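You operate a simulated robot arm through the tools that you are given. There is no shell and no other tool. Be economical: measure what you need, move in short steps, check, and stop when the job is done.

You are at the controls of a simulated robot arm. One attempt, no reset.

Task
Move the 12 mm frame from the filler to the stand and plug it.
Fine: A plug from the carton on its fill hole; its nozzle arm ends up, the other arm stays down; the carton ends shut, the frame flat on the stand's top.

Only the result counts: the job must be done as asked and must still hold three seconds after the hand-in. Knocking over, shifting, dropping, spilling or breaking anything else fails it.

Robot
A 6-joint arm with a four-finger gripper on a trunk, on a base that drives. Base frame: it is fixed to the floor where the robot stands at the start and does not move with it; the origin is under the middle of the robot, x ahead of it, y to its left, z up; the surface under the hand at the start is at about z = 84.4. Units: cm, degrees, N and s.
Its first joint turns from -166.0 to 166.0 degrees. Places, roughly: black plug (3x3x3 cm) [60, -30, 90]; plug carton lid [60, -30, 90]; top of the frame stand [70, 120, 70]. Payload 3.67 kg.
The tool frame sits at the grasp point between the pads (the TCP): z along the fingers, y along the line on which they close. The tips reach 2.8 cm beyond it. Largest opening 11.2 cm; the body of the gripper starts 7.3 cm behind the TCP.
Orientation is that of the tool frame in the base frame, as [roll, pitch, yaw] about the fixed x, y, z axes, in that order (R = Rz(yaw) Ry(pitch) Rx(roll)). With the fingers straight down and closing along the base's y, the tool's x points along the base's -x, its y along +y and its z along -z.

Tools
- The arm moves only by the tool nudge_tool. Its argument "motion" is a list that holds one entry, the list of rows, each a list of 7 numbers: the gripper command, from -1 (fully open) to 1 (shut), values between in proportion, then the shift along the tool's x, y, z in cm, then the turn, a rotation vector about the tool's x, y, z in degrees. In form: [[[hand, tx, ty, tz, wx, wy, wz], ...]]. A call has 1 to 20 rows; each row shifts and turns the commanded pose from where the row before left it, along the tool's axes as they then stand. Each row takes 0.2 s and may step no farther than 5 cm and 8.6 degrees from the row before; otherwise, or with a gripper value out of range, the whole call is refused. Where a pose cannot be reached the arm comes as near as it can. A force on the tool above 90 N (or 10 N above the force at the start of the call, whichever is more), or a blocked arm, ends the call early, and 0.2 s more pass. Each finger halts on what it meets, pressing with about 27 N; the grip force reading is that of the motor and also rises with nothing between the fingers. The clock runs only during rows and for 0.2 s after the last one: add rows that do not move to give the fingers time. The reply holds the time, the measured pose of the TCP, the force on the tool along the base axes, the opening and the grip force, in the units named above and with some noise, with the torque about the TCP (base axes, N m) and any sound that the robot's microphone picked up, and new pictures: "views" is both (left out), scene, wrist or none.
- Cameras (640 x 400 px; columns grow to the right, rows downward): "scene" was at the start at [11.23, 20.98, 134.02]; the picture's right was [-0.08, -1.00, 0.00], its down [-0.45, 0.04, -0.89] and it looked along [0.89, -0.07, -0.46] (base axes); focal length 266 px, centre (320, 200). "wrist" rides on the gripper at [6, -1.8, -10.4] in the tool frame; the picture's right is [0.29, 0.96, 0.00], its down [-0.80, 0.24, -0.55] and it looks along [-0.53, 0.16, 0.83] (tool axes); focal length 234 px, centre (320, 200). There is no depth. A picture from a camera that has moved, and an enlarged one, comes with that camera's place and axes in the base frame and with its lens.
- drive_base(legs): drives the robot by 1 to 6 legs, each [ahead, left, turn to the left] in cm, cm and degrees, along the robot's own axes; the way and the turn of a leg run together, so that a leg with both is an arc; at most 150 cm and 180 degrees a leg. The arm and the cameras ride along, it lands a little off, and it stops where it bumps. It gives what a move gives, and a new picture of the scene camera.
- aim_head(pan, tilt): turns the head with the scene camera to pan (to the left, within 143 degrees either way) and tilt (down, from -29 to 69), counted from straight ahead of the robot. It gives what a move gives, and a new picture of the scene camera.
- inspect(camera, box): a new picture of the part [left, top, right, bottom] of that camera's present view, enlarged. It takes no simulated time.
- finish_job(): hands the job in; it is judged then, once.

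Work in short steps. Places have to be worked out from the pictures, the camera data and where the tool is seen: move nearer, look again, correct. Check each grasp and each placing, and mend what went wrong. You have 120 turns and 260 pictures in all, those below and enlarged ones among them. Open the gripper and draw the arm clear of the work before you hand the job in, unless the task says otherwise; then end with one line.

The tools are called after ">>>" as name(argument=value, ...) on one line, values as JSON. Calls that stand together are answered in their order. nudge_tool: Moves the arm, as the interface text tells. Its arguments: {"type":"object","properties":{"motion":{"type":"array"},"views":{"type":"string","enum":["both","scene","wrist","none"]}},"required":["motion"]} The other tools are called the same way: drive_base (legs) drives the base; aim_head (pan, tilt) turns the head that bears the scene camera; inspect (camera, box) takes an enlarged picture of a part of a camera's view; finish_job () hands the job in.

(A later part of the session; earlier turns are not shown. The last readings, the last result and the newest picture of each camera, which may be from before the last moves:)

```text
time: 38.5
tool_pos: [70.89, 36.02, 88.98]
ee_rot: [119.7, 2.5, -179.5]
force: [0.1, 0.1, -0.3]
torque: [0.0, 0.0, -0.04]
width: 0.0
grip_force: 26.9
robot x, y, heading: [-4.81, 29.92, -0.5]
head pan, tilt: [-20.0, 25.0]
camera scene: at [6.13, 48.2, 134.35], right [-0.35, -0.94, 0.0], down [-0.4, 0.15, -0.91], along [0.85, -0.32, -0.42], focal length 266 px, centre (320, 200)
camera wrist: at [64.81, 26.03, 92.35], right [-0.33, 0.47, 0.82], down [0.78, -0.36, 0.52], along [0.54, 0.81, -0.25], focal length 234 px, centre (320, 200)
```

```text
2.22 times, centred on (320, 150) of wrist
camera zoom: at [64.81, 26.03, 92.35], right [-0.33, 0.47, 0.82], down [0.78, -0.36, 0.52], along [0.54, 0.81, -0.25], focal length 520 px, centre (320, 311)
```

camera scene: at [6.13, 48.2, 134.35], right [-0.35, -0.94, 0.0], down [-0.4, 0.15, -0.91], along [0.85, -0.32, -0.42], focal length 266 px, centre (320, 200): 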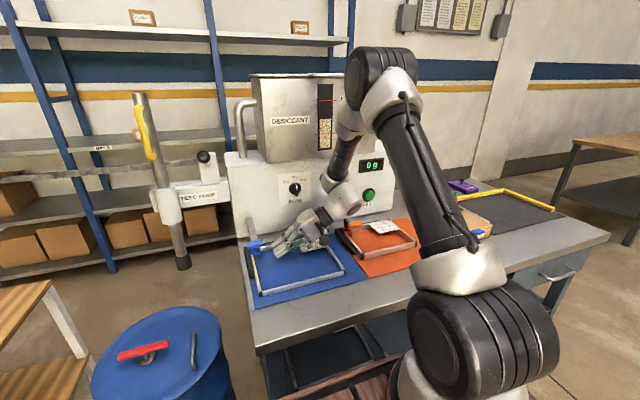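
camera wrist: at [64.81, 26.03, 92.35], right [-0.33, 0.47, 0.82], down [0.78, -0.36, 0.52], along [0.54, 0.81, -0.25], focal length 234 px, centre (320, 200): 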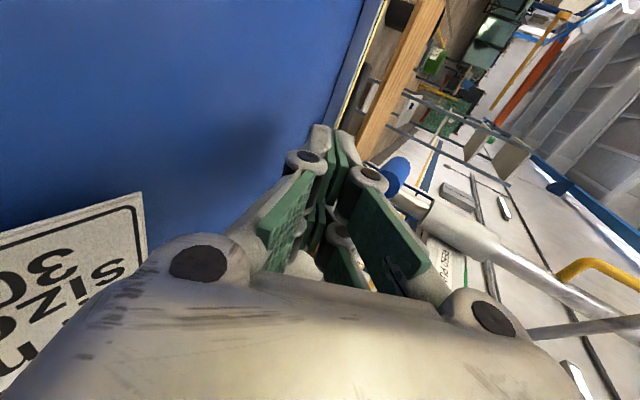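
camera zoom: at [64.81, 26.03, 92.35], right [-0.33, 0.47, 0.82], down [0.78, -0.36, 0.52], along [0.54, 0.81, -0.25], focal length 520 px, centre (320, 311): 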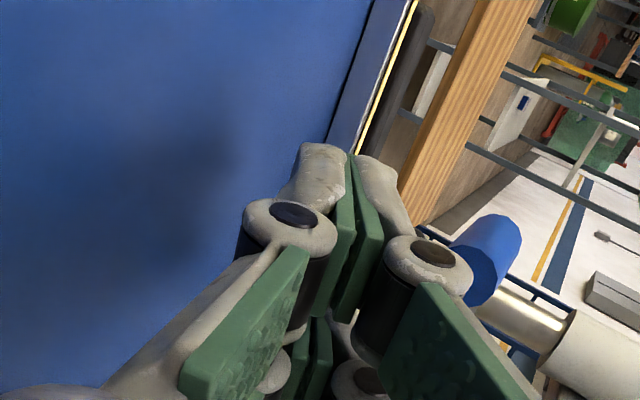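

The wrist view confirms the handle's right end at (70.3, 41.1, 91.7). I slide the fingertips left beneath it.

>>> nudge_tool(motion=[[[1, 0.2, 0.85, 1.6, 0, 0, 0], [1, 0.2, 0.85, 1.6, 0, 0, 0], [1, 0.1, 0.85, 1.6, 0, 0, 0], [1, 0, 0, 0, 0, 0, 0]]])

>>> inspect(camera="scene", box=[225, 200, 335, 290])

>>> inspect(camera="wrist", box=[200, 60, 440, 240])

```text
time: 39.5
tool_pos: [70.33, 41.49, 88.93]
ee_rot: [119.7, 2.6, -179.8]
force: [3.8, -7.7, -0.9]
torque: [0.21, 0.09, -0.02]
width: 0.01
grip_force: 26.9
robot x, y, heading: [-4.73, 29.62, -0.5]
head pan, tilt: [-20.0, 25.0]
camera scene: at [6.15, 48.16, 134.35], right [-0.35, -0.94, 0.0], down [-0.4, 0.15, -0.91], along [0.85, -0.32, -0.42], focal length 266 px, centre (320, 200)
camera wrist: at [64.22, 31.52, 92.19], right [-0.33, 0.47, 0.82], down [0.78, -0.36, 0.52], along [0.54, 0.81, -0.25], focal length 234 px, centre (320, 200)
```

scene: 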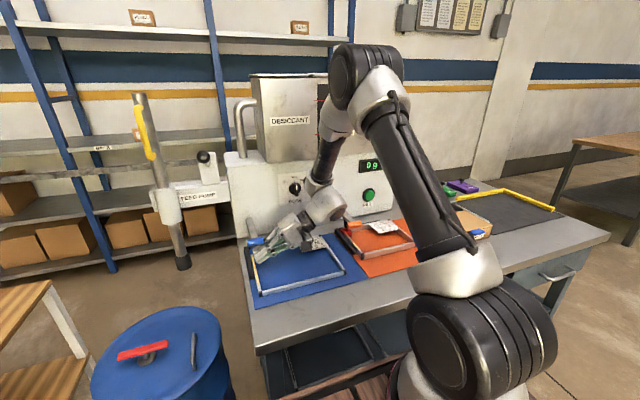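
wrist: 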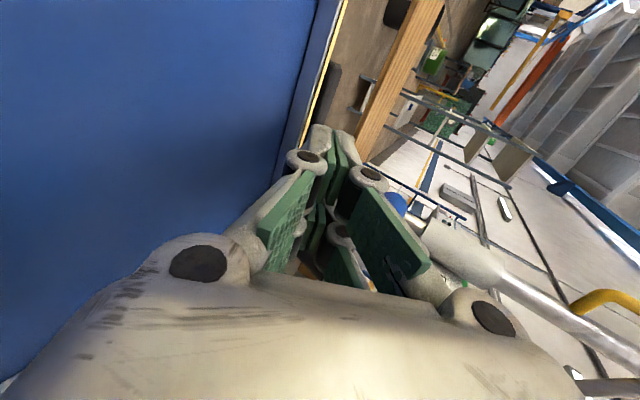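

```text
4.44 times, centred on (280, 245) of scene
camera zoom: at [6.15, 48.16, 134.35], right [-0.35, -0.94, 0.0], down [-0.4, 0.15, -0.91], along [0.85, -0.32, -0.42], focal length 1181 px, centre (498, 0)
```

zoom: 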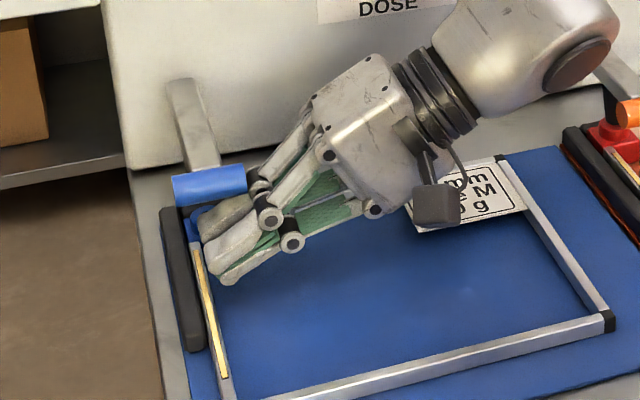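

```text
2.22 times, centred on (320, 150) of wrist
camera zoom: at [64.22, 31.52, 92.19], right [-0.33, 0.47, 0.82], down [0.78, -0.36, 0.52], along [0.54, 0.81, -0.25], focal length 520 px, centre (320, 311)
```

zoom: 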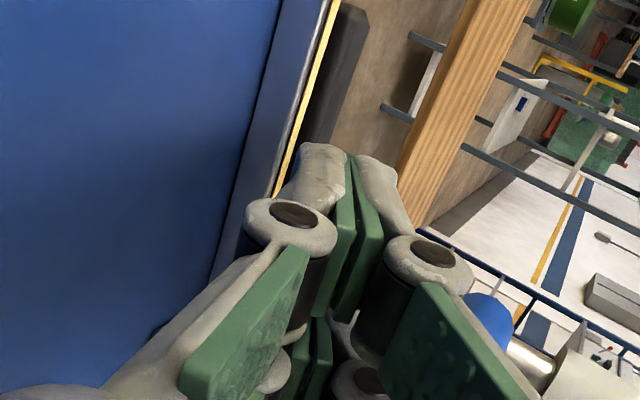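

There's a light contact (8 N) at the handle's end; I back off half a centimetre and raise along the arc.

>>> nudge_tool(motion=[[[1, 0, -0.3, -0.5, 0, 0, 0], [1, 0, 1.0, -0.58, 0, 0, 0], [1, 0, 1.2, -0.7, 0, 0, 0], [1, -0.2, 1.2, -0.7, 0, 0, 0], [1, -0.2, 1.2, -0.7, 0, 0, 0], [1, -0.2, 1.2, -0.7, 0, 0, 0], [1, 0, 0, 0, 0, 0, 0]]])

>>> inspect(camera="scene", box=[225, 200, 335, 290])

```text
time: 41.1
tool_pos: [70.57, 40.87, 95.79]
ee_rot: [119.7, 2.5, -179.7]
force: [-0.1, -0.3, -1.1]
torque: [0.01, 0.01, 0.03]
width: 0.0
grip_force: 27.0
robot x, y, heading: [-4.61, 29.74, -0.4]
head pan, tilt: [-20.0, 25.0]
camera scene: at [6.13, 48.2, 134.35], right [-0.35, -0.94, 0.0], down [-0.4, 0.15, -0.91], along [0.85, -0.32, -0.42], focal length 266 px, centre (320, 200)
camera wrist: at [64.51, 30.9, 99.03], right [-0.33, 0.47, 0.82], down [0.78, -0.36, 0.52], along [0.54, 0.81, -0.25], focal length 234 px, centre (320, 200)
```

scene: 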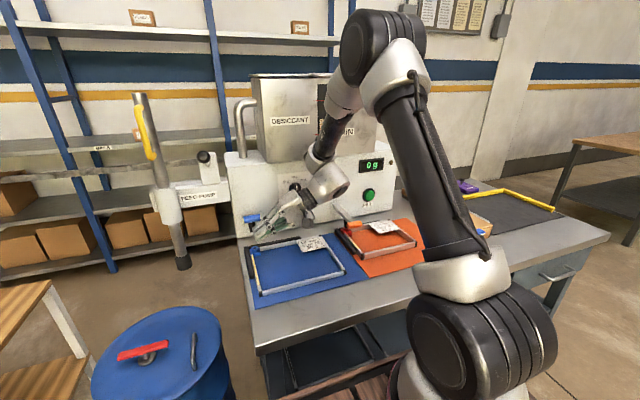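
wrist: 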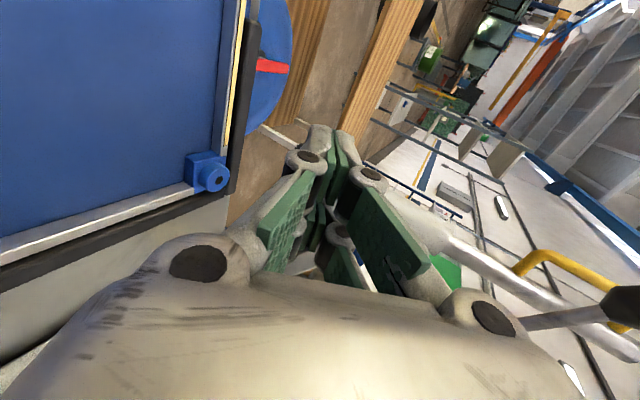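

```text
4.44 times, centred on (280, 245) of scene
camera zoom: at [6.13, 48.2, 134.35], right [-0.35, -0.94, 0.0], down [-0.4, 0.15, -0.91], along [0.85, -0.32, -0.42], focal length 1181 px, centre (498, 0)
```

zoom: 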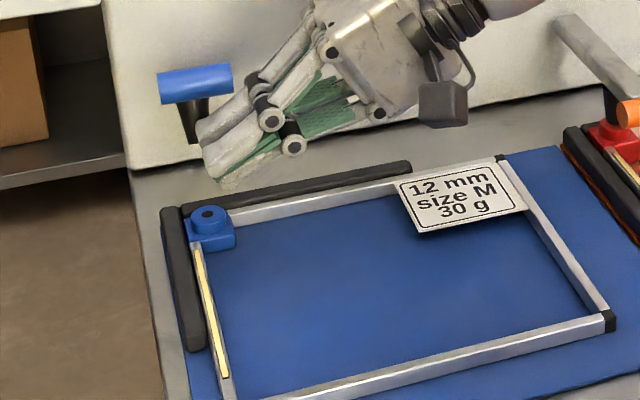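

The arm is rising nicely (≈28°), nothing else moved. I keep following the arc to about 50°.

>>> nudge_tool(motion=[[[1, -0.6, 1.25, -0.72, 0, 0, 0], [1, -0.8, 1.25, -0.72, 0, 0, 0], [1, -0.9, 1.2, -0.7, 0, 0, 0], [1, -1.0, 1.1, -0.65, 0, 0, 0], [1, 0, 0, 0, 0, 0, 0]]])

>>> inspect(camera="scene", box=[225, 180, 335, 270])

```text
time: 42.3
tool_pos: [73.61, 40.78, 101.37]
ee_rot: [119.6, 2.6, -179.7]
force: [-0.3, -0.8, 0.1]
torque: [0.02, 0.0, -0.02]
width: 0.0
grip_force: 27.2
robot x, y, heading: [-4.77, 30.04, -0.7]
head pan, tilt: [-20.0, 25.0]
camera scene: at [6.13, 48.2, 134.35], right [-0.35, -0.94, 0.0], down [-0.4, 0.15, -0.91], along [0.85, -0.32, -0.42], focal length 266 px, centre (320, 200)
camera wrist: at [67.58, 30.86, 104.62], right [-0.33, 0.47, 0.82], down [0.78, -0.36, 0.52], along [0.54, 0.81, -0.25], focal length 234 px, centre (320, 200)
```

scene: 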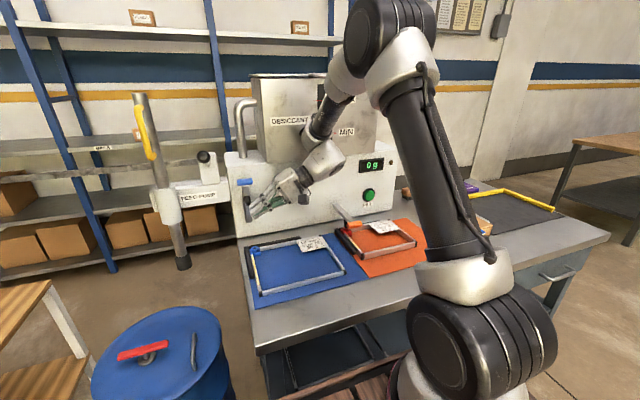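
wrist: 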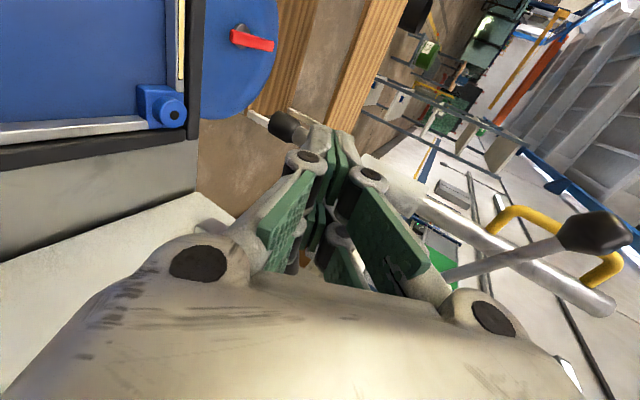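

```text
4.44 times, centred on (280, 225) of scene
camera zoom: at [6.13, 48.2, 134.35], right [-0.35, -0.94, 0.0], down [-0.4, 0.15, -0.91], along [0.85, -0.32, -0.42], focal length 1181 px, centre (498, 89)
```

zoom: 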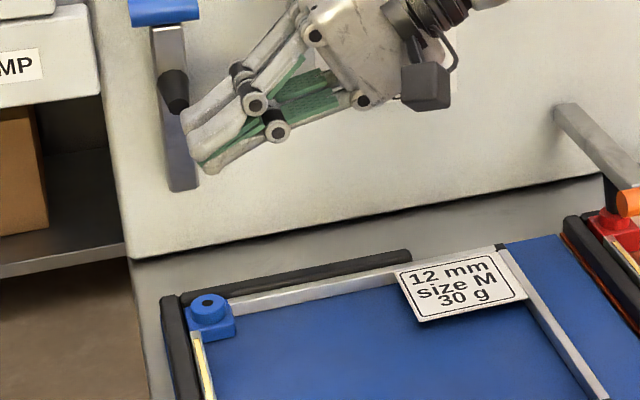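

The nozzle arm swung fully up over-centre and stays there. I withdraw the hand to the right/back and untilt.

>>> nudge_tool(motion=[[[1, 1.5, 0, -3.5, 0, 0, 0], [1, 2, 0, -3.5, 0, 0, 0], [1, 3, 0, -2, 0, 0, 0], [1, 3, 0, -2, 0, 0, 0], [-1, 0, 0, -2, 7.5, 0, 0], [-1, 0, 0, -2, 7.5, 0, 0], [-1, 0, 0, -2, 7.5, 0, 0], [-1, 0, 0, -2, 7.5, 0, 0], [-1, 0, 0, -1, 7.5, 0, 0], [-1, 0, 0, 0, 7.5, 0, 0], [-1, 0, 0, 0, 7.5, 0, 0], [-1, 0, 0, 0, 7.8, 0, 0], [-1, 0, 0, 0, 0, 0, 0]]])

>>> inspect(camera="scene", box=[225, 150, 365, 290])

```text
time: 45.1
tool_pos: [63.77, 24.63, 112.48]
ee_rot: [-179.9, 2.7, -179.6]
force: [0.7, -0.7, -0.8]
torque: [0.01, -0.01, 0.04]
width: 11.23
grip_force: 0.0
robot x, y, heading: [-4.76, 29.94, -0.5]
head pan, tilt: [-20.0, 25.0]
camera scene: at [6.12, 48.2, 134.35], right [-0.35, -0.94, 0.0], down [-0.4, 0.15, -0.91], along [0.85, -0.32, -0.42], focal length 266 px, centre (320, 200)
camera wrist: at [57.3, 22.87, 122.56], right [-0.29, 0.96, -0.01], down [0.77, 0.25, 0.59], along [0.57, 0.16, -0.81], focal length 234 px, centre (320, 200)
```

scene: 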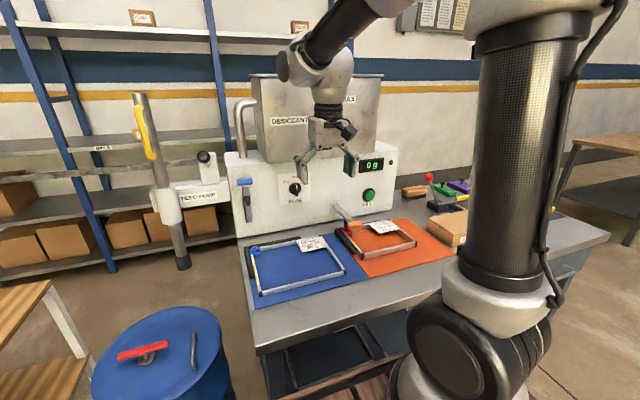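
wrist: 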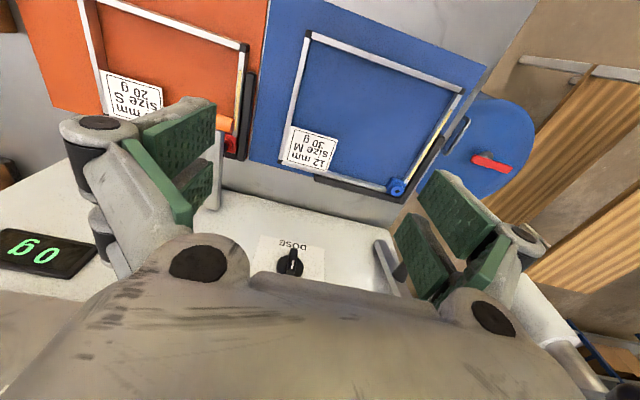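

```text
2.86 times, centred on (295, 220) of scene
camera zoom: at [6.12, 48.2, 134.35], right [-0.35, -0.94, 0.0], down [-0.4, 0.15, -0.91], along [0.85, -0.32, -0.42], focal length 759 px, centre (391, 143)
```

zoom: 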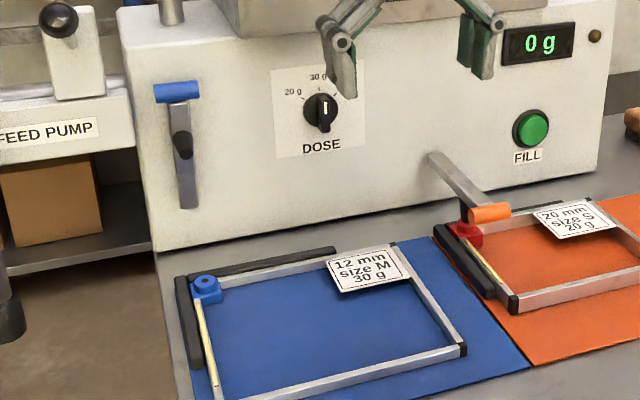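

The blue arm stays up and the dial still stands at 30 g. Now I drive right to work at the plug carton.

>>> drive_base(legs=[[0, -45, 0]])

>>> nudge_tool(motion=[[[-1, 1, -1, 0, 0, 2.7, 0.3], [-1, 0, 0, 0, 0, 0, 0]]])

>>> inspect(camera="wrist", box=[120, 0, 520, 250])

```text
time: 47.8
tool_pos: [63.36, -19.95, 112.43]
ee_rot: [179.9, 2.6, -179.6]
force: [0.1, 0.5, 0.2]
torque: [-0.01, -0.01, -0.02]
width: 11.19
grip_force: 0.1
robot x, y, heading: [-5.02, -15.18, -0.5]
head pan, tilt: [-20.0, 25.0]
camera scene: at [5.74, 3.5, 134.35], right [-0.35, -0.94, 0.0], down [-0.4, 0.15, -0.91], along [0.85, -0.32, -0.42], focal length 266 px, centre (320, 200)
```

scene: 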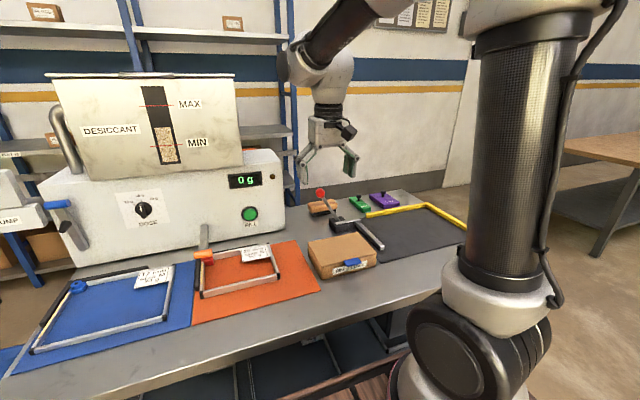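

```text
time: 48.4
tool_pos: [62.33, -21.07, 112.43]
ee_rot: [180.0, -0.2, -180.0]
force: [0.2, -0.4, 0.8]
torque: [0.03, 0.02, -0.02]
width: 11.22
grip_force: 0.1
robot x, y, heading: [-4.81, -15.08, -0.6]
head pan, tilt: [-20.0, 25.0]
camera scene: at [5.74, 3.51, 134.35], right [-0.35, -0.94, 0.0], down [-0.4, 0.15, -0.91], along [0.85, -0.32, -0.42], focal length 266 px, centre (320, 200)
camera wrist: at [56.42, -22.88, 122.85], right [-0.29, 0.96, 0.0], down [0.8, 0.24, 0.55], along [0.53, 0.16, -0.83], focal length 234 px, centre (320, 200)
```

scene: 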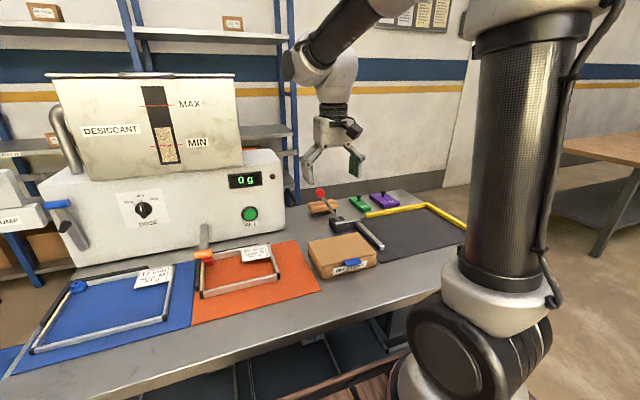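
wrist: 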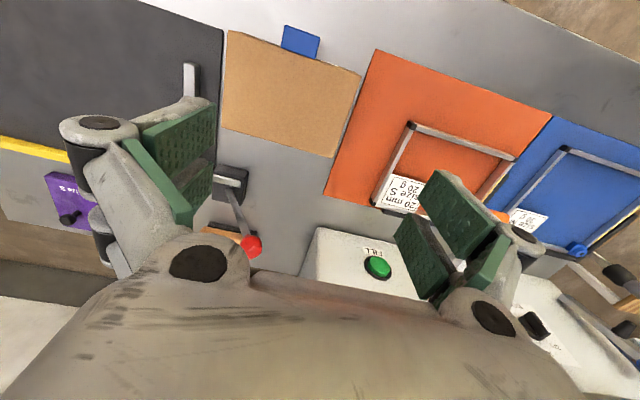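

```text
1.60 times, centred on (320, 125) of wrist
camera zoom: at [56.42, -22.88, 122.85], right [-0.29, 0.96, 0.0], down [0.8, 0.24, 0.55], along [0.53, 0.16, -0.83], focal length 375 px, centre (320, 320)
```

zoom: 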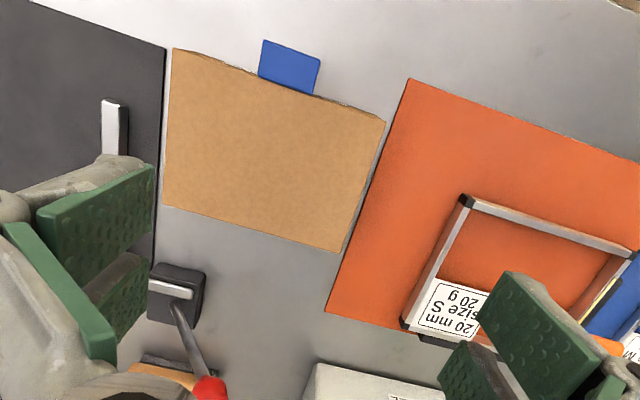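

The carton spans x 58–70, y −33.5…−17 with its lid at z≈89.5, and the blue tab sticks out front at (57, −25). I zoom on the tab and lift edge.

>>> inspect(camera="scene", box=[300, 220, 390, 290])

>>> inspect(camera="wrist", box=[215, 10, 375, 110])

```text
5.71 times, centred on (345, 255) of scene
camera zoom: at [5.74, 3.51, 134.35], right [-0.35, -0.94, 0.0], down [-0.4, 0.15, -0.91], along [0.85, -0.32, -0.42], focal length 1518 px, centre (177, -114)
```

zoom: 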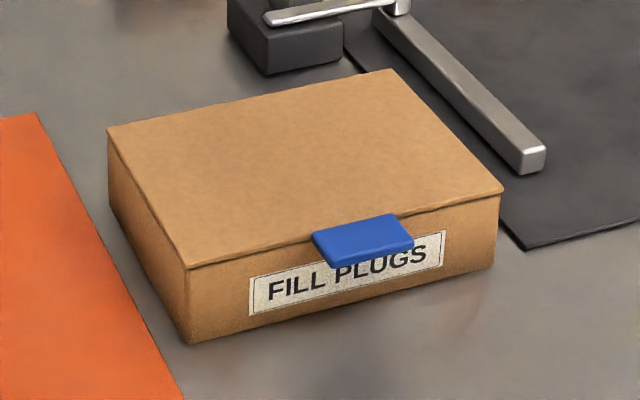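

```text
4.00 times, centred on (295, 60) of wrist
camera zoom: at [56.42, -22.88, 122.85], right [-0.29, 0.96, 0.0], down [0.8, 0.24, 0.55], along [0.53, 0.16, -0.83], focal length 937 px, centre (420, 760)
```

zoom: 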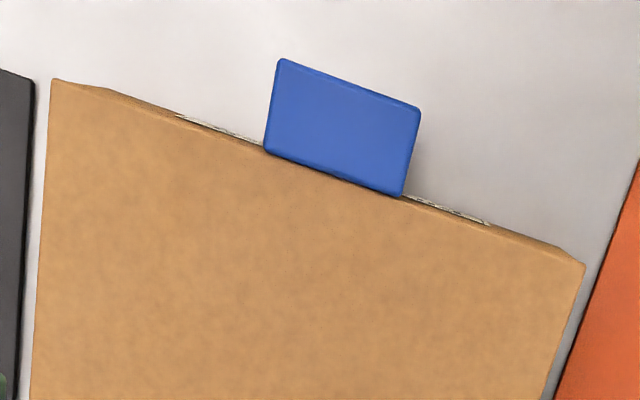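

The tab measures about 4.4 cm wide, centred at (56.8, −25.2, 88.9). I descend astride it.

>>> nudge_tool(motion=[[[-1, 1.2, -0.82, 4, 0, 0, 0], [-1, 1.2, -0.82, 4, 0, 0, 0], [-1, 1.2, -0.82, 4, 0, 0, 0], [-1, 1.2, -0.82, 4, 0, 0, 0], [-1, 1.2, -0.83, 3, 0, 0, 0], [-1, 0, 0, 0, 0, 0, 0]]])

>>> inspect(camera="scene", box=[290, 200, 400, 290])

```text
time: 49.8
tool_pos: [56.41, -25.18, 93.31]
ee_rot: [-180.0, -0.1, -179.9]
force: [0.5, 0.2, 0.4]
torque: [0.01, 0.01, 0.0]
width: 11.21
grip_force: 0.0
robot x, y, heading: [-4.7, -14.8, -0.6]
head pan, tilt: [-20.0, 25.0]
camera scene: at [5.74, 3.5, 134.35], right [-0.35, -0.94, 0.0], down [-0.4, 0.15, -0.91], along [0.85, -0.32, -0.42], focal length 266 px, centre (320, 200)
camera wrist: at [50.41, -26.91, 103.79], right [-0.29, 0.96, 0.0], down [0.8, 0.24, 0.55], along [0.53, 0.16, -0.83], focal length 234 px, centre (320, 200)
```

scene: 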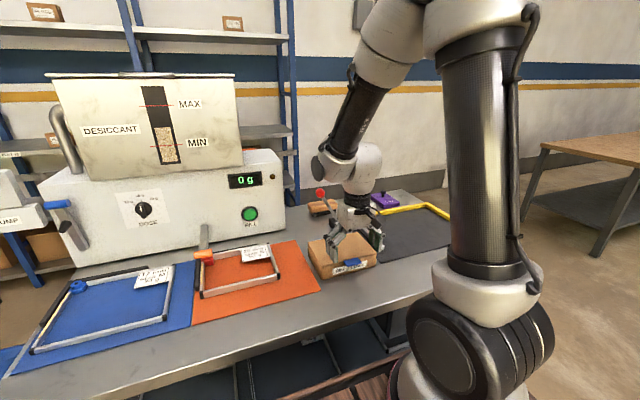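
wrist: 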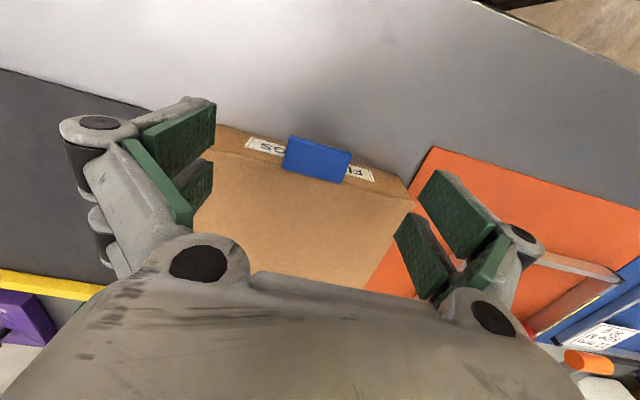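

```text
4.44 times, centred on (345, 245) of scene
camera zoom: at [5.74, 3.5, 134.35], right [-0.35, -0.94, 0.0], down [-0.4, 0.15, -0.91], along [0.85, -0.32, -0.42], focal length 1181 px, centre (209, 0)
```

zoom: 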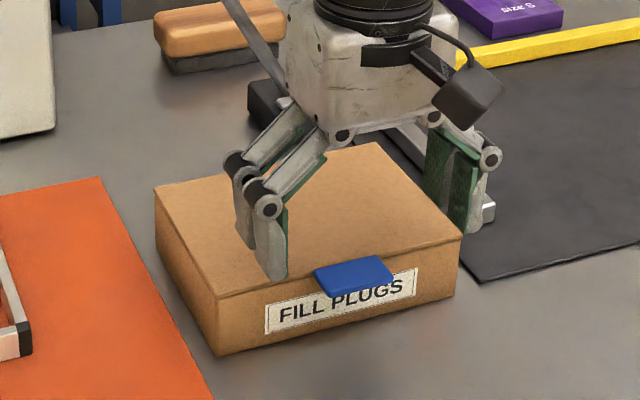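

>>> nudge_tool(motion=[[[-1, 0.5, 0, 0.8, 0, 0, 0], [-1, 0, 0, 0.8, 0, 0, 0], [-1, 0, 0, 0.7, 0, 0, 0], [-1, 0, 0, 0, 0, 0, 0]]], views="wrist")

>>> inspect(camera="scene", box=[290, 200, 400, 290])

```text
time: 50.8
tool_pos: [56.01, -25.05, 91.07]
ee_rot: [179.9, -0.1, -179.9]
force: [0.3, 0.2, -0.2]
torque: [0.02, -0.01, 0.0]
width: 11.19
grip_force: 0.1
robot x, y, heading: [-5.11, -15.18, -0.6]
head pan, tilt: [-20.0, 25.0]
camera wrist: at [49.89, -26.92, 101.51], right [-0.29, 0.96, 0.0], down [0.8, 0.24, 0.55], along [0.53, 0.16, -0.83], focal length 234 px, centre (320, 200)
```

wrist: 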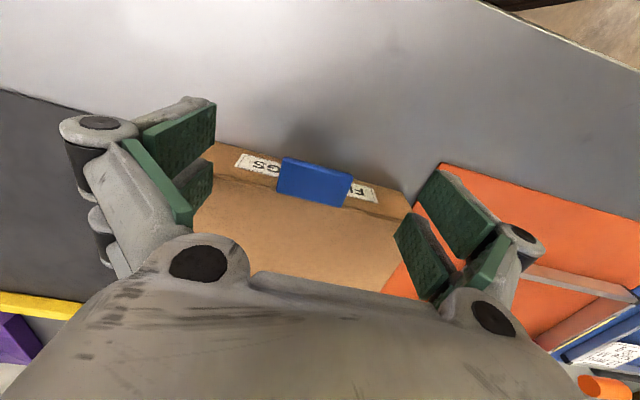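

```text
4.44 times, centred on (345, 245) of scene
camera zoom: at [5.74, 3.5, 134.35], right [-0.35, -0.94, 0.0], down [-0.4, 0.15, -0.91], along [0.85, -0.32, -0.42], focal length 1181 px, centre (209, 0)
```

zoom: 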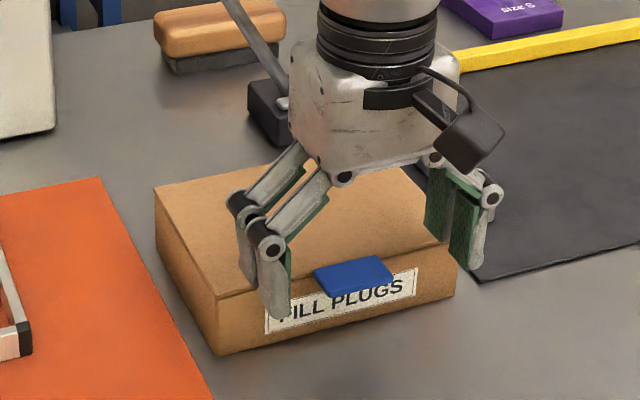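

No contact so far and the fingers straddle the tab; I close on it.

>>> nudge_tool(motion=[[[1, 0, 0, 0, 0, 0, 0], [1, 0, 0, 0, 0, 0, 0], [1, 0, 0, 0, 0, 0, 0]]], views="wrist")

>>> inspect(camera="scene", box=[290, 200, 400, 290])

```text
time: 51.5
tool_pos: [55.96, -25.24, 91.31]
ee_rot: [179.9, 0.3, -179.8]
force: [-9.8, -1.0, 19.8]
torque: [0.08, -0.21, -0.13]
width: 4.31
grip_force: 26.8
robot x, y, heading: [-5.04, -15.15, -0.6]
head pan, tilt: [-20.0, 25.0]
stopped in row 3: the force on the tool passed its limit at 186 N (the readings are from after the stop); the commanded pose is now the measured one
camera wrist: at [49.96, -26.97, 101.78], right [-0.29, 0.96, 0.0], down [0.79, 0.24, 0.56], along [0.53, 0.16, -0.83], focal length 234 px, centre (320, 200)
```

wrist: 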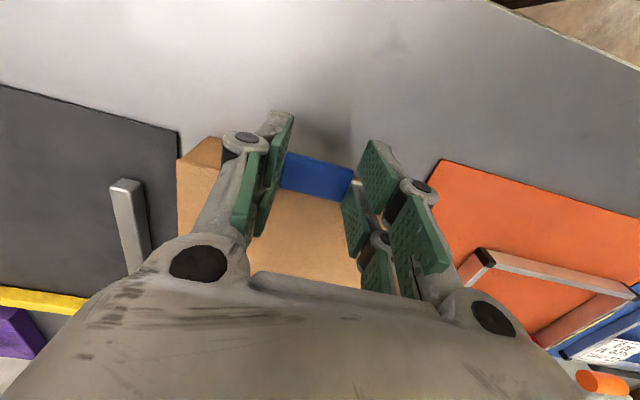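

```text
4.44 times, centred on (345, 245) of scene
camera zoom: at [5.65, 3.5, 134.36], right [-0.35, -0.94, 0.0], down [-0.4, 0.15, -0.91], along [0.85, -0.32, -0.42], focal length 1181 px, centre (209, 0)
```

zoom: 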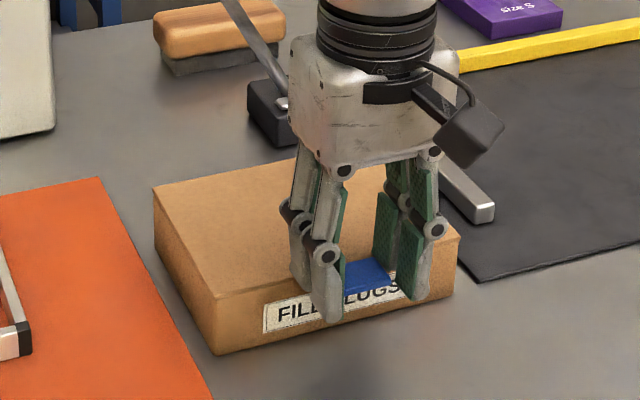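

The tab is gripped (4.3 cm wide). I lift it gently along the lid's arc about the far edge.

>>> nudge_tool(motion=[[[1, -0.08, 0, -1.46, 0, 0, 0], [1, -0.23, 0, -1.45, 0, 0, 0], [1, -0.38, 0, -1.42, 0, 0, 0], [1, -0.52, 0, -1.37, 0, 0, 0], [1, 0, 0, 0, 0, 0, 0]]], views="wrist")

>>> inspect(camera="scene", box=[290, 180, 420, 290])

```text
time: 52.8
tool_pos: [57.34, -25.1, 97.05]
ee_rot: [180.0, 0.4, -180.0]
force: [0.3, 0.1, 0.2]
torque: [0.0, -0.03, 0.03]
width: 0.01
grip_force: 26.7
robot x, y, heading: [-5.1, -14.75, -0.4]
head pan, tilt: [-20.0, 25.0]
camera wrist: at [51.29, -26.9, 107.44], right [-0.29, 0.96, 0.0], down [0.79, 0.24, 0.56], along [0.53, 0.16, -0.83], focal length 234 px, centre (320, 200)
```

wrist: 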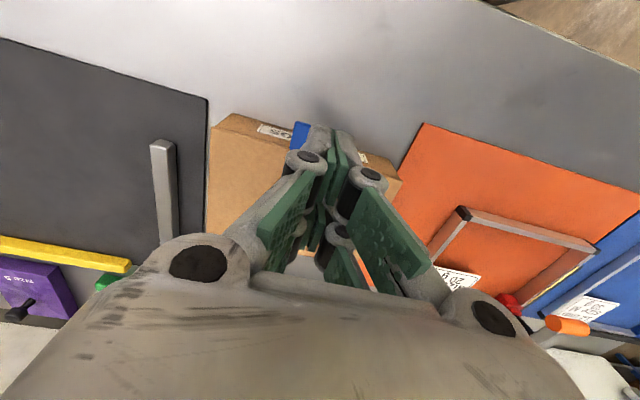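

```text
3.64 times, centred on (355, 235) of scene
camera zoom: at [5.73, 3.5, 134.35], right [-0.35, -0.94, 0.0], down [-0.4, 0.15, -0.91], along [0.85, -0.32, -0.42], focal length 966 px, centre (193, 73)
```

zoom: 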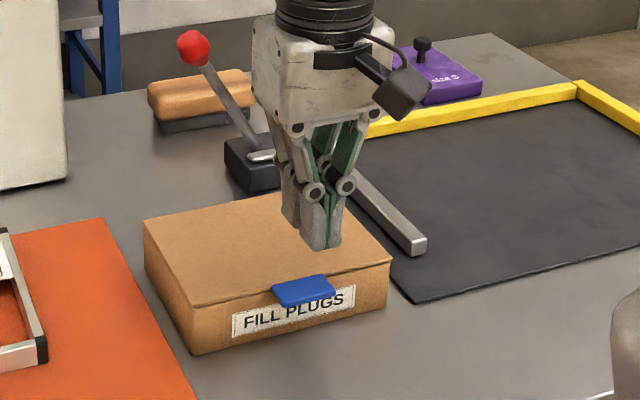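

The tips slipped off the tab's edges. I'll use the hooking method again: tilt the hand sideways and slide the closed fingertips under the tab from the left.

>>> nudge_tool(motion=[[[1, 0.38, 3.5, -1.5, 0, 0, 0], [1, 0.38, 3.5, -1.5, 0, 0, 0], [1, 0.38, 3.5, -1.5, 0, 0, 0], [1, 0, 0, 0, 7.75, 0, 0], [1, 0, 0, 0, 7.75, 0, 0], [1, 0, 0, 0, 7.75, 0, 0], [1, 0, 0, 0, 7.75, 0, 0], [1, 0, 0, 0, 7.75, 0, 0], [1, 0, 0, 0, 7.75, 0, 0], [1, 0, 0, 0, 7.75, 0, 0], [1, 0, 0, 0, 7.75, 0, 0], [1, 0, 0, 0, 0, 0, 0]]])

```text
time: 55.4
tool_pos: [56.07, -14.6, 101.62]
ee_rot: [-117.9, 0.3, -179.9]
force: [0.6, -0.4, 0.9]
torque: [-0.01, 0.02, 0.03]
width: 0.01
grip_force: 26.3
robot x, y, heading: [-4.94, -15.28, -0.7]
head pan, tilt: [-20.0, 25.0]
camera scene: at [5.72, 3.51, 134.35], right [-0.35, -0.94, 0.0], down [-0.4, 0.15, -0.91], along [0.85, -0.32, -0.42], focal length 266 px, centre (320, 200)
camera wrist: at [50.02, -6.3, 107.95], right [-0.28, 0.45, -0.85], down [0.8, 0.6, 0.05], along [0.54, -0.66, -0.53], focal length 234 px, centre (320, 200)
```

scene: 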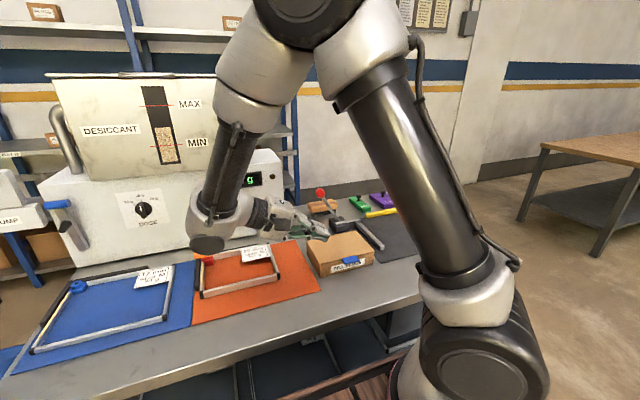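
wrist: 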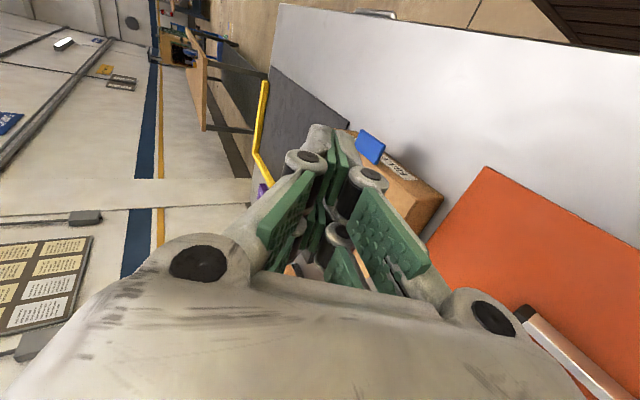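

I descend in front of the carton at the left of the tab, staying just above the bench.

>>> nudge_tool(motion=[[[1, 0, 2.75, 2.3, 0, 0, 0], [1, 0, 2.75, 2.3, 0, 0, 0], [1, 0, 2.75, 2.3, 0, 0, 0], [1, 0, 2.4, 2.1, 0, 0, 0], [1, 0, 0, 0, 0, 0, 0]]])

>>> inspect(camera="scene", box=[180, 190, 400, 310])

>>> inspect(camera="wrist", box=[240, 60, 480, 240])

```text
time: 56.5
tool_pos: [56.2, -17.85, 87.93]
ee_rot: [-118.1, 0.3, -179.9]
force: [1.0, -0.8, 0.3]
torque: [0.0, 0.01, -0.01]
width: 0.0
grip_force: 26.9
robot x, y, heading: [-5.13, -15.1, -0.4]
head pan, tilt: [-20.0, 25.0]
camera scene: at [5.73, 3.51, 134.35], right [-0.35, -0.94, 0.0], down [-0.4, 0.15, -0.91], along [0.85, -0.32, -0.42], focal length 266 px, centre (320, 200)
camera wrist: at [50.11, -9.51, 94.31], right [-0.28, 0.45, -0.85], down [0.8, 0.6, 0.05], along [0.53, -0.66, -0.53], focal length 234 px, centre (320, 200)
```

scene: 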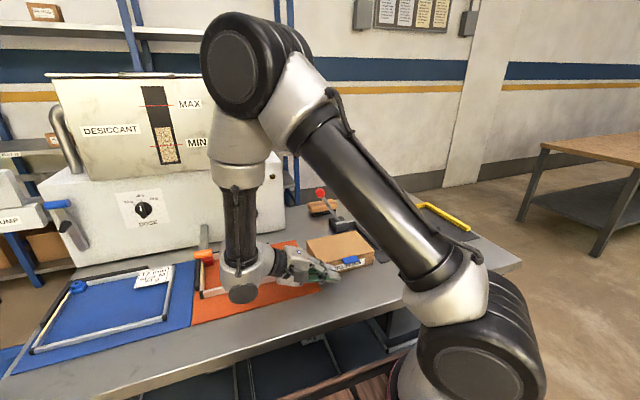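
wrist: 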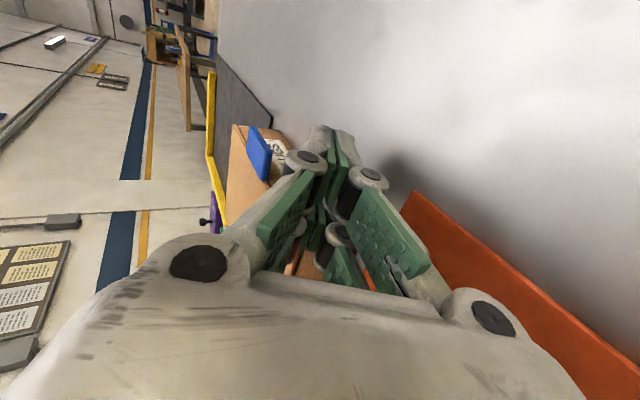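

```text
2.91 times, centred on (290, 250) of scene
camera zoom: at [5.73, 3.51, 134.35], right [-0.35, -0.94, 0.0], down [-0.4, 0.15, -0.91], along [0.85, -0.32, -0.42], focal length 773 px, centre (407, 54)
```

zoom: 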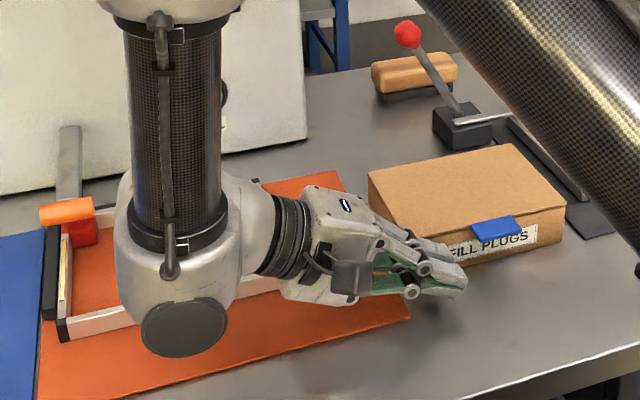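

```text
2.22 times, centred on (360, 150) of wrist
camera zoom: at [50.11, -9.51, 94.31], right [-0.28, 0.45, -0.85], down [0.8, 0.6, 0.05], along [0.53, -0.66, -0.53], focal length 520 px, centre (231, 311)
```

zoom: 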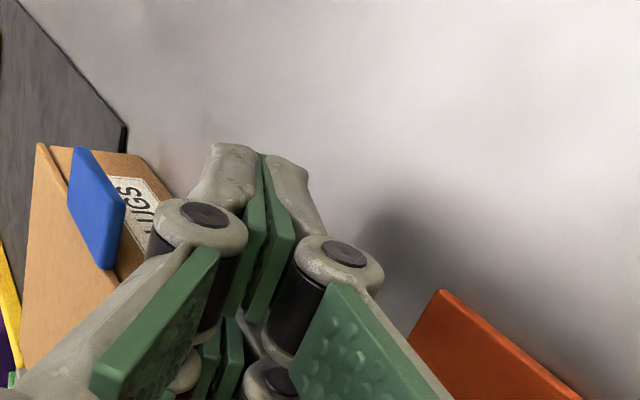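

The wrist clears the orange frame and arm. I slide the fingertips right, beneath the tab.

>>> nudge_tool(motion=[[[1, 0, 0.5, 0.3, 0, 0, 0], [1, 0, -0.75, 1.4, 0, 0, 0], [1, 0, -0.75, 1.4, 0, 0, 0], [1, 0, -0.74, 1.4, 0, 0, 0], [1, 0, 0, 0, 0, 0, 0]]], views="wrist")

>>> inspect(camera="scene", box=[270, 210, 400, 300])

```text
time: 57.8
tool_pos: [56.04, -22.42, 87.33]
ee_rot: [-118.1, 0.3, -179.9]
force: [0.2, 0.0, -0.5]
torque: [-0.01, -0.02, 0.05]
width: 0.0
grip_force: 27.2
robot x, y, heading: [-5.15, -15.07, -0.7]
head pan, tilt: [-20.0, 25.0]
camera wrist: at [50.09, -14.1, 93.75], right [-0.28, 0.45, -0.85], down [0.8, 0.6, 0.05], along [0.53, -0.66, -0.53], focal length 234 px, centre (320, 200)
```

wrist: 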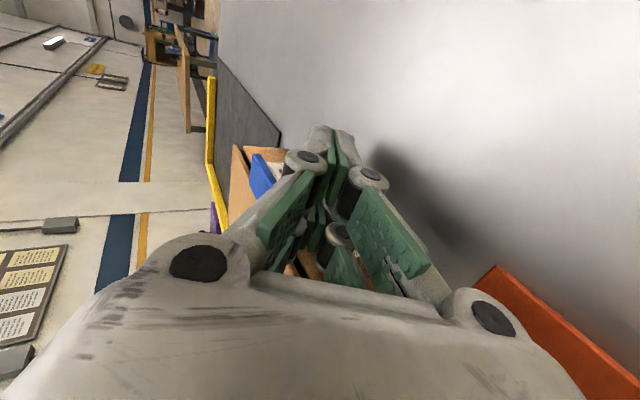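

```text
4.44 times, centred on (335, 255) of scene
camera zoom: at [5.73, 3.51, 134.35], right [-0.35, -0.94, 0.0], down [-0.4, 0.15, -0.91], along [0.85, -0.32, -0.42], focal length 1181 px, centre (253, -44)
```

zoom: 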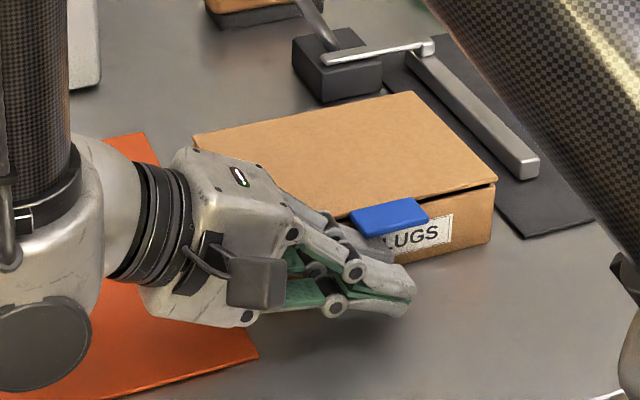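

The lid edge has already lifted slightly, with the fingertips under the tab. I lift along the arc.

>>> nudge_tool(motion=[[[1, -0.13, -1.7, -0.9, 0, 0, 0], [1, -0.4, -1.66, -0.88, 0, 0, 0], [1, -0.66, -1.6, -0.85, 0, 0, 0], [1, -0.9, -1.5, -0.8, 0, 0, 0], [1, 0, 0, 0, 0, 0, 0]]], views="wrist")

>>> inspect(camera="scene", box=[270, 190, 400, 290])

```text
time: 59.0
tool_pos: [58.23, -22.44, 94.81]
ee_rot: [-118.0, 0.3, -179.8]
force: [-0.6, 0.6, -0.2]
torque: [0.03, 0.03, -0.01]
width: 0.0
grip_force: 27.1
robot x, y, heading: [-5.06, -15.0, -0.1]
head pan, tilt: [-20.0, 25.0]
camera wrist: at [52.19, -14.1, 101.19], right [-0.28, 0.45, -0.85], down [0.8, 0.6, 0.05], along [0.53, -0.66, -0.53], focal length 234 px, centre (320, 200)
```

wrist: 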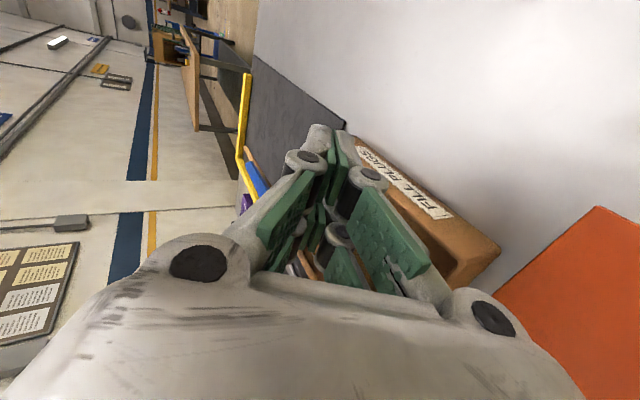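

```text
4.00 times, centred on (335, 240) of scene
camera zoom: at [5.73, 3.51, 134.35], right [-0.35, -0.94, 0.0], down [-0.4, 0.15, -0.91], along [0.85, -0.32, -0.42], focal length 1063 px, centre (260, 40)
```

zoom: 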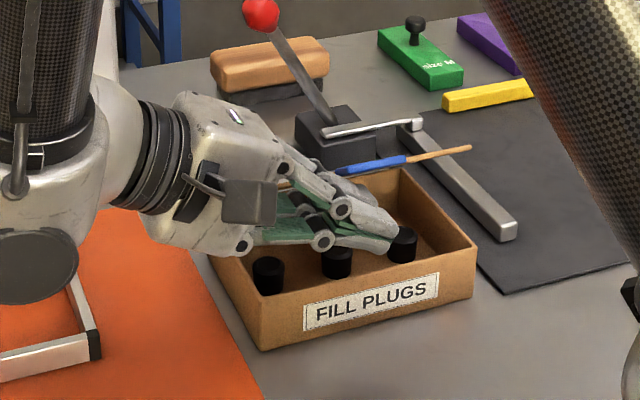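

Three black plugs are inside. I continue pushing the lid up and over.

>>> nudge_tool(motion=[[[1, -1.13, -1.38, -0.73, 0, 0, 0], [1, -1.34, -1.23, -0.65, 0, 0, 0], [1, -1.52, -1.05, -0.56, 0, 0, 0], [1, -1.67, -0.85, -0.45, 0, 0, 0], [1, 0, 0, 0, 0, 0, 0]]], views="wrist")

>>> inspect(camera="scene", box=[260, 170, 400, 290])

```text
time: 60.1
tool_pos: [63.88, -22.28, 99.87]
ee_rot: [-117.9, 0.2, -179.9]
force: [0.7, -0.4, 0.8]
torque: [0.0, 0.03, 0.02]
width: 0.0
grip_force: 27.2
robot x, y, heading: [-5.16, -14.66, -0.5]
head pan, tilt: [-20.0, 25.0]
camera wrist: at [57.74, -14.03, 106.33], right [-0.28, 0.45, -0.85], down [0.8, 0.6, 0.05], along [0.53, -0.66, -0.53], focal length 234 px, centre (320, 200)
```

wrist: 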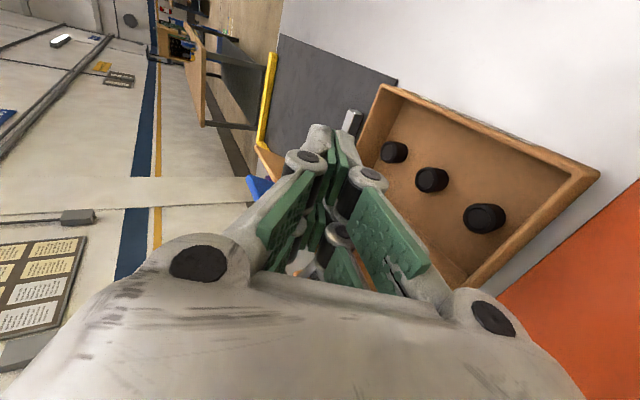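

```text
3.33 times, centred on (330, 230) of scene
camera zoom: at [5.73, 3.51, 134.35], right [-0.35, -0.94, 0.0], down [-0.4, 0.15, -0.91], along [0.85, -0.32, -0.42], focal length 886 px, centre (287, 100)
```

zoom: 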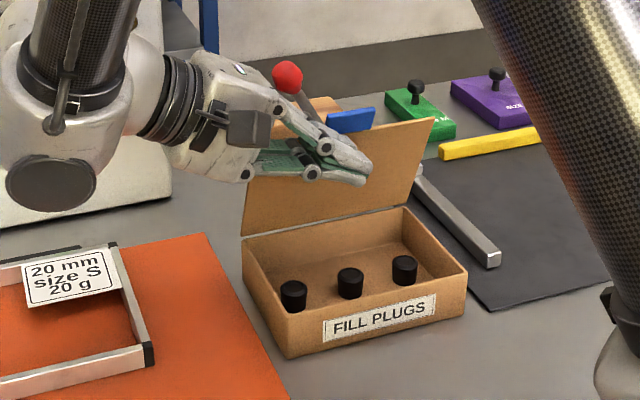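

>>> nudge_tool(motion=[[[1, -1.79, -0.64, -0.34, 0, 0, 0], [1, -1.87, -0.42, -0.22, 0, 0, 0], [1, -1.9, -0.18, -0.1, 0, 0, 0], [1, -1.0, 0, 0, 0, 0, 0], [1, 0, 0, 0, 0, 0, 0]]], views="wrist")

>>> inspect(camera="scene", box=[260, 170, 400, 290])

```text
time: 61.4
tool_pos: [70.41, -22.41, 101.16]
ee_rot: [-118.0, 0.2, -179.9]
force: [-0.8, 0.4, -0.3]
torque: [0.0, -0.01, 0.04]
width: 0.0
grip_force: 27.2
robot x, y, heading: [-5.34, -14.82, -0.5]
head pan, tilt: [-20.0, 25.0]
camera wrist: at [64.36, -14.07, 107.65], right [-0.28, 0.45, -0.85], down [0.8, 0.6, 0.05], along [0.53, -0.66, -0.53], focal length 234 px, centre (320, 200)
```

wrist: 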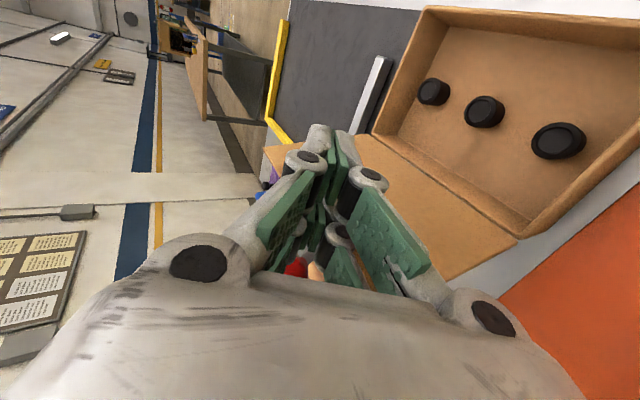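

```text
3.33 times, centred on (330, 230) of scene
camera zoom: at [5.73, 3.51, 134.35], right [-0.35, -0.94, 0.0], down [-0.4, 0.15, -0.91], along [0.85, -0.32, -0.42], focal length 886 px, centre (287, 100)
```

zoom: 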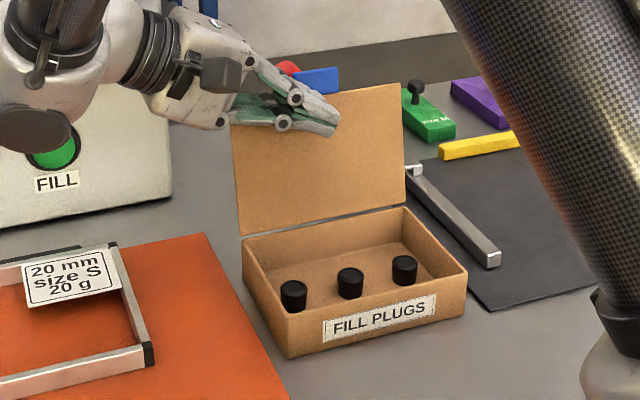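

The lid is slightly past vertical. I push a touch more, then draw back slowly to see if it stays.

>>> nudge_tool(motion=[[[1, -1.0, 0, 0, 0, 0, 0], [1, 0, 0, 0, 0, 0, 0], [1, 1.5, 0, 0, 0, 0, 0], [1, 3, 0, 0, 0, 0, 0], [1, 2, 0, -2, 0, 0, 0], [1, 0, 0, 0, 0, 0, 0]]], views="wrist")

>>> inspect(camera="scene", box=[260, 170, 400, 290])

```text
time: 62.8
tool_pos: [64.84, -20.66, 102.04]
ee_rot: [-118.0, 0.3, -179.9]
force: [0.6, 0.0, -0.7]
torque: [0.01, 0.02, 0.01]
width: 0.0
grip_force: 27.1
robot x, y, heading: [-5.35, -15.18, -0.6]
head pan, tilt: [-20.0, 25.0]
camera wrist: at [58.88, -12.34, 108.51], right [-0.28, 0.45, -0.85], down [0.8, 0.6, 0.05], along [0.53, -0.66, -0.53], focal length 234 px, centre (320, 200)
```

wrist: 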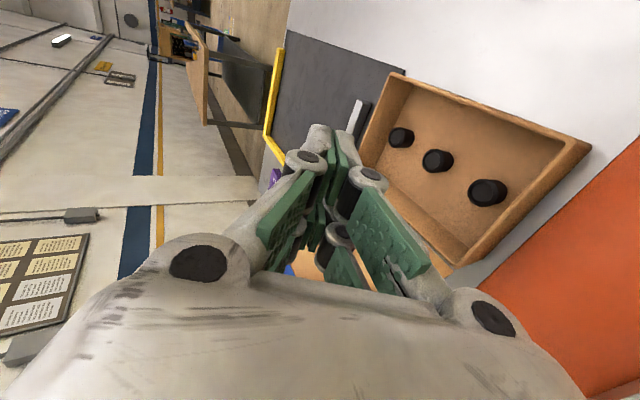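

```text
3.33 times, centred on (330, 230) of scene
camera zoom: at [5.73, 3.51, 134.35], right [-0.35, -0.94, 0.0], down [-0.4, 0.15, -0.91], along [0.85, -0.32, -0.42], focal length 886 px, centre (287, 100)
```

zoom: 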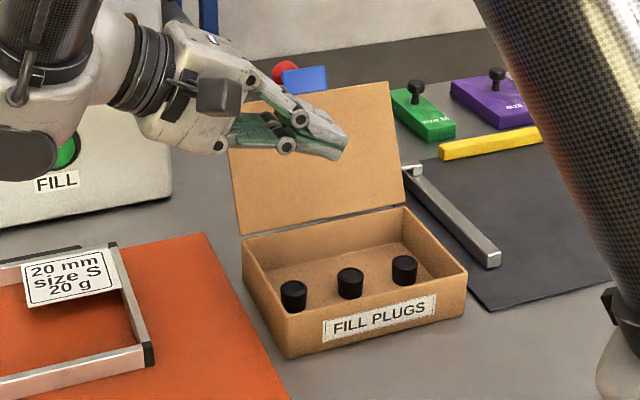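

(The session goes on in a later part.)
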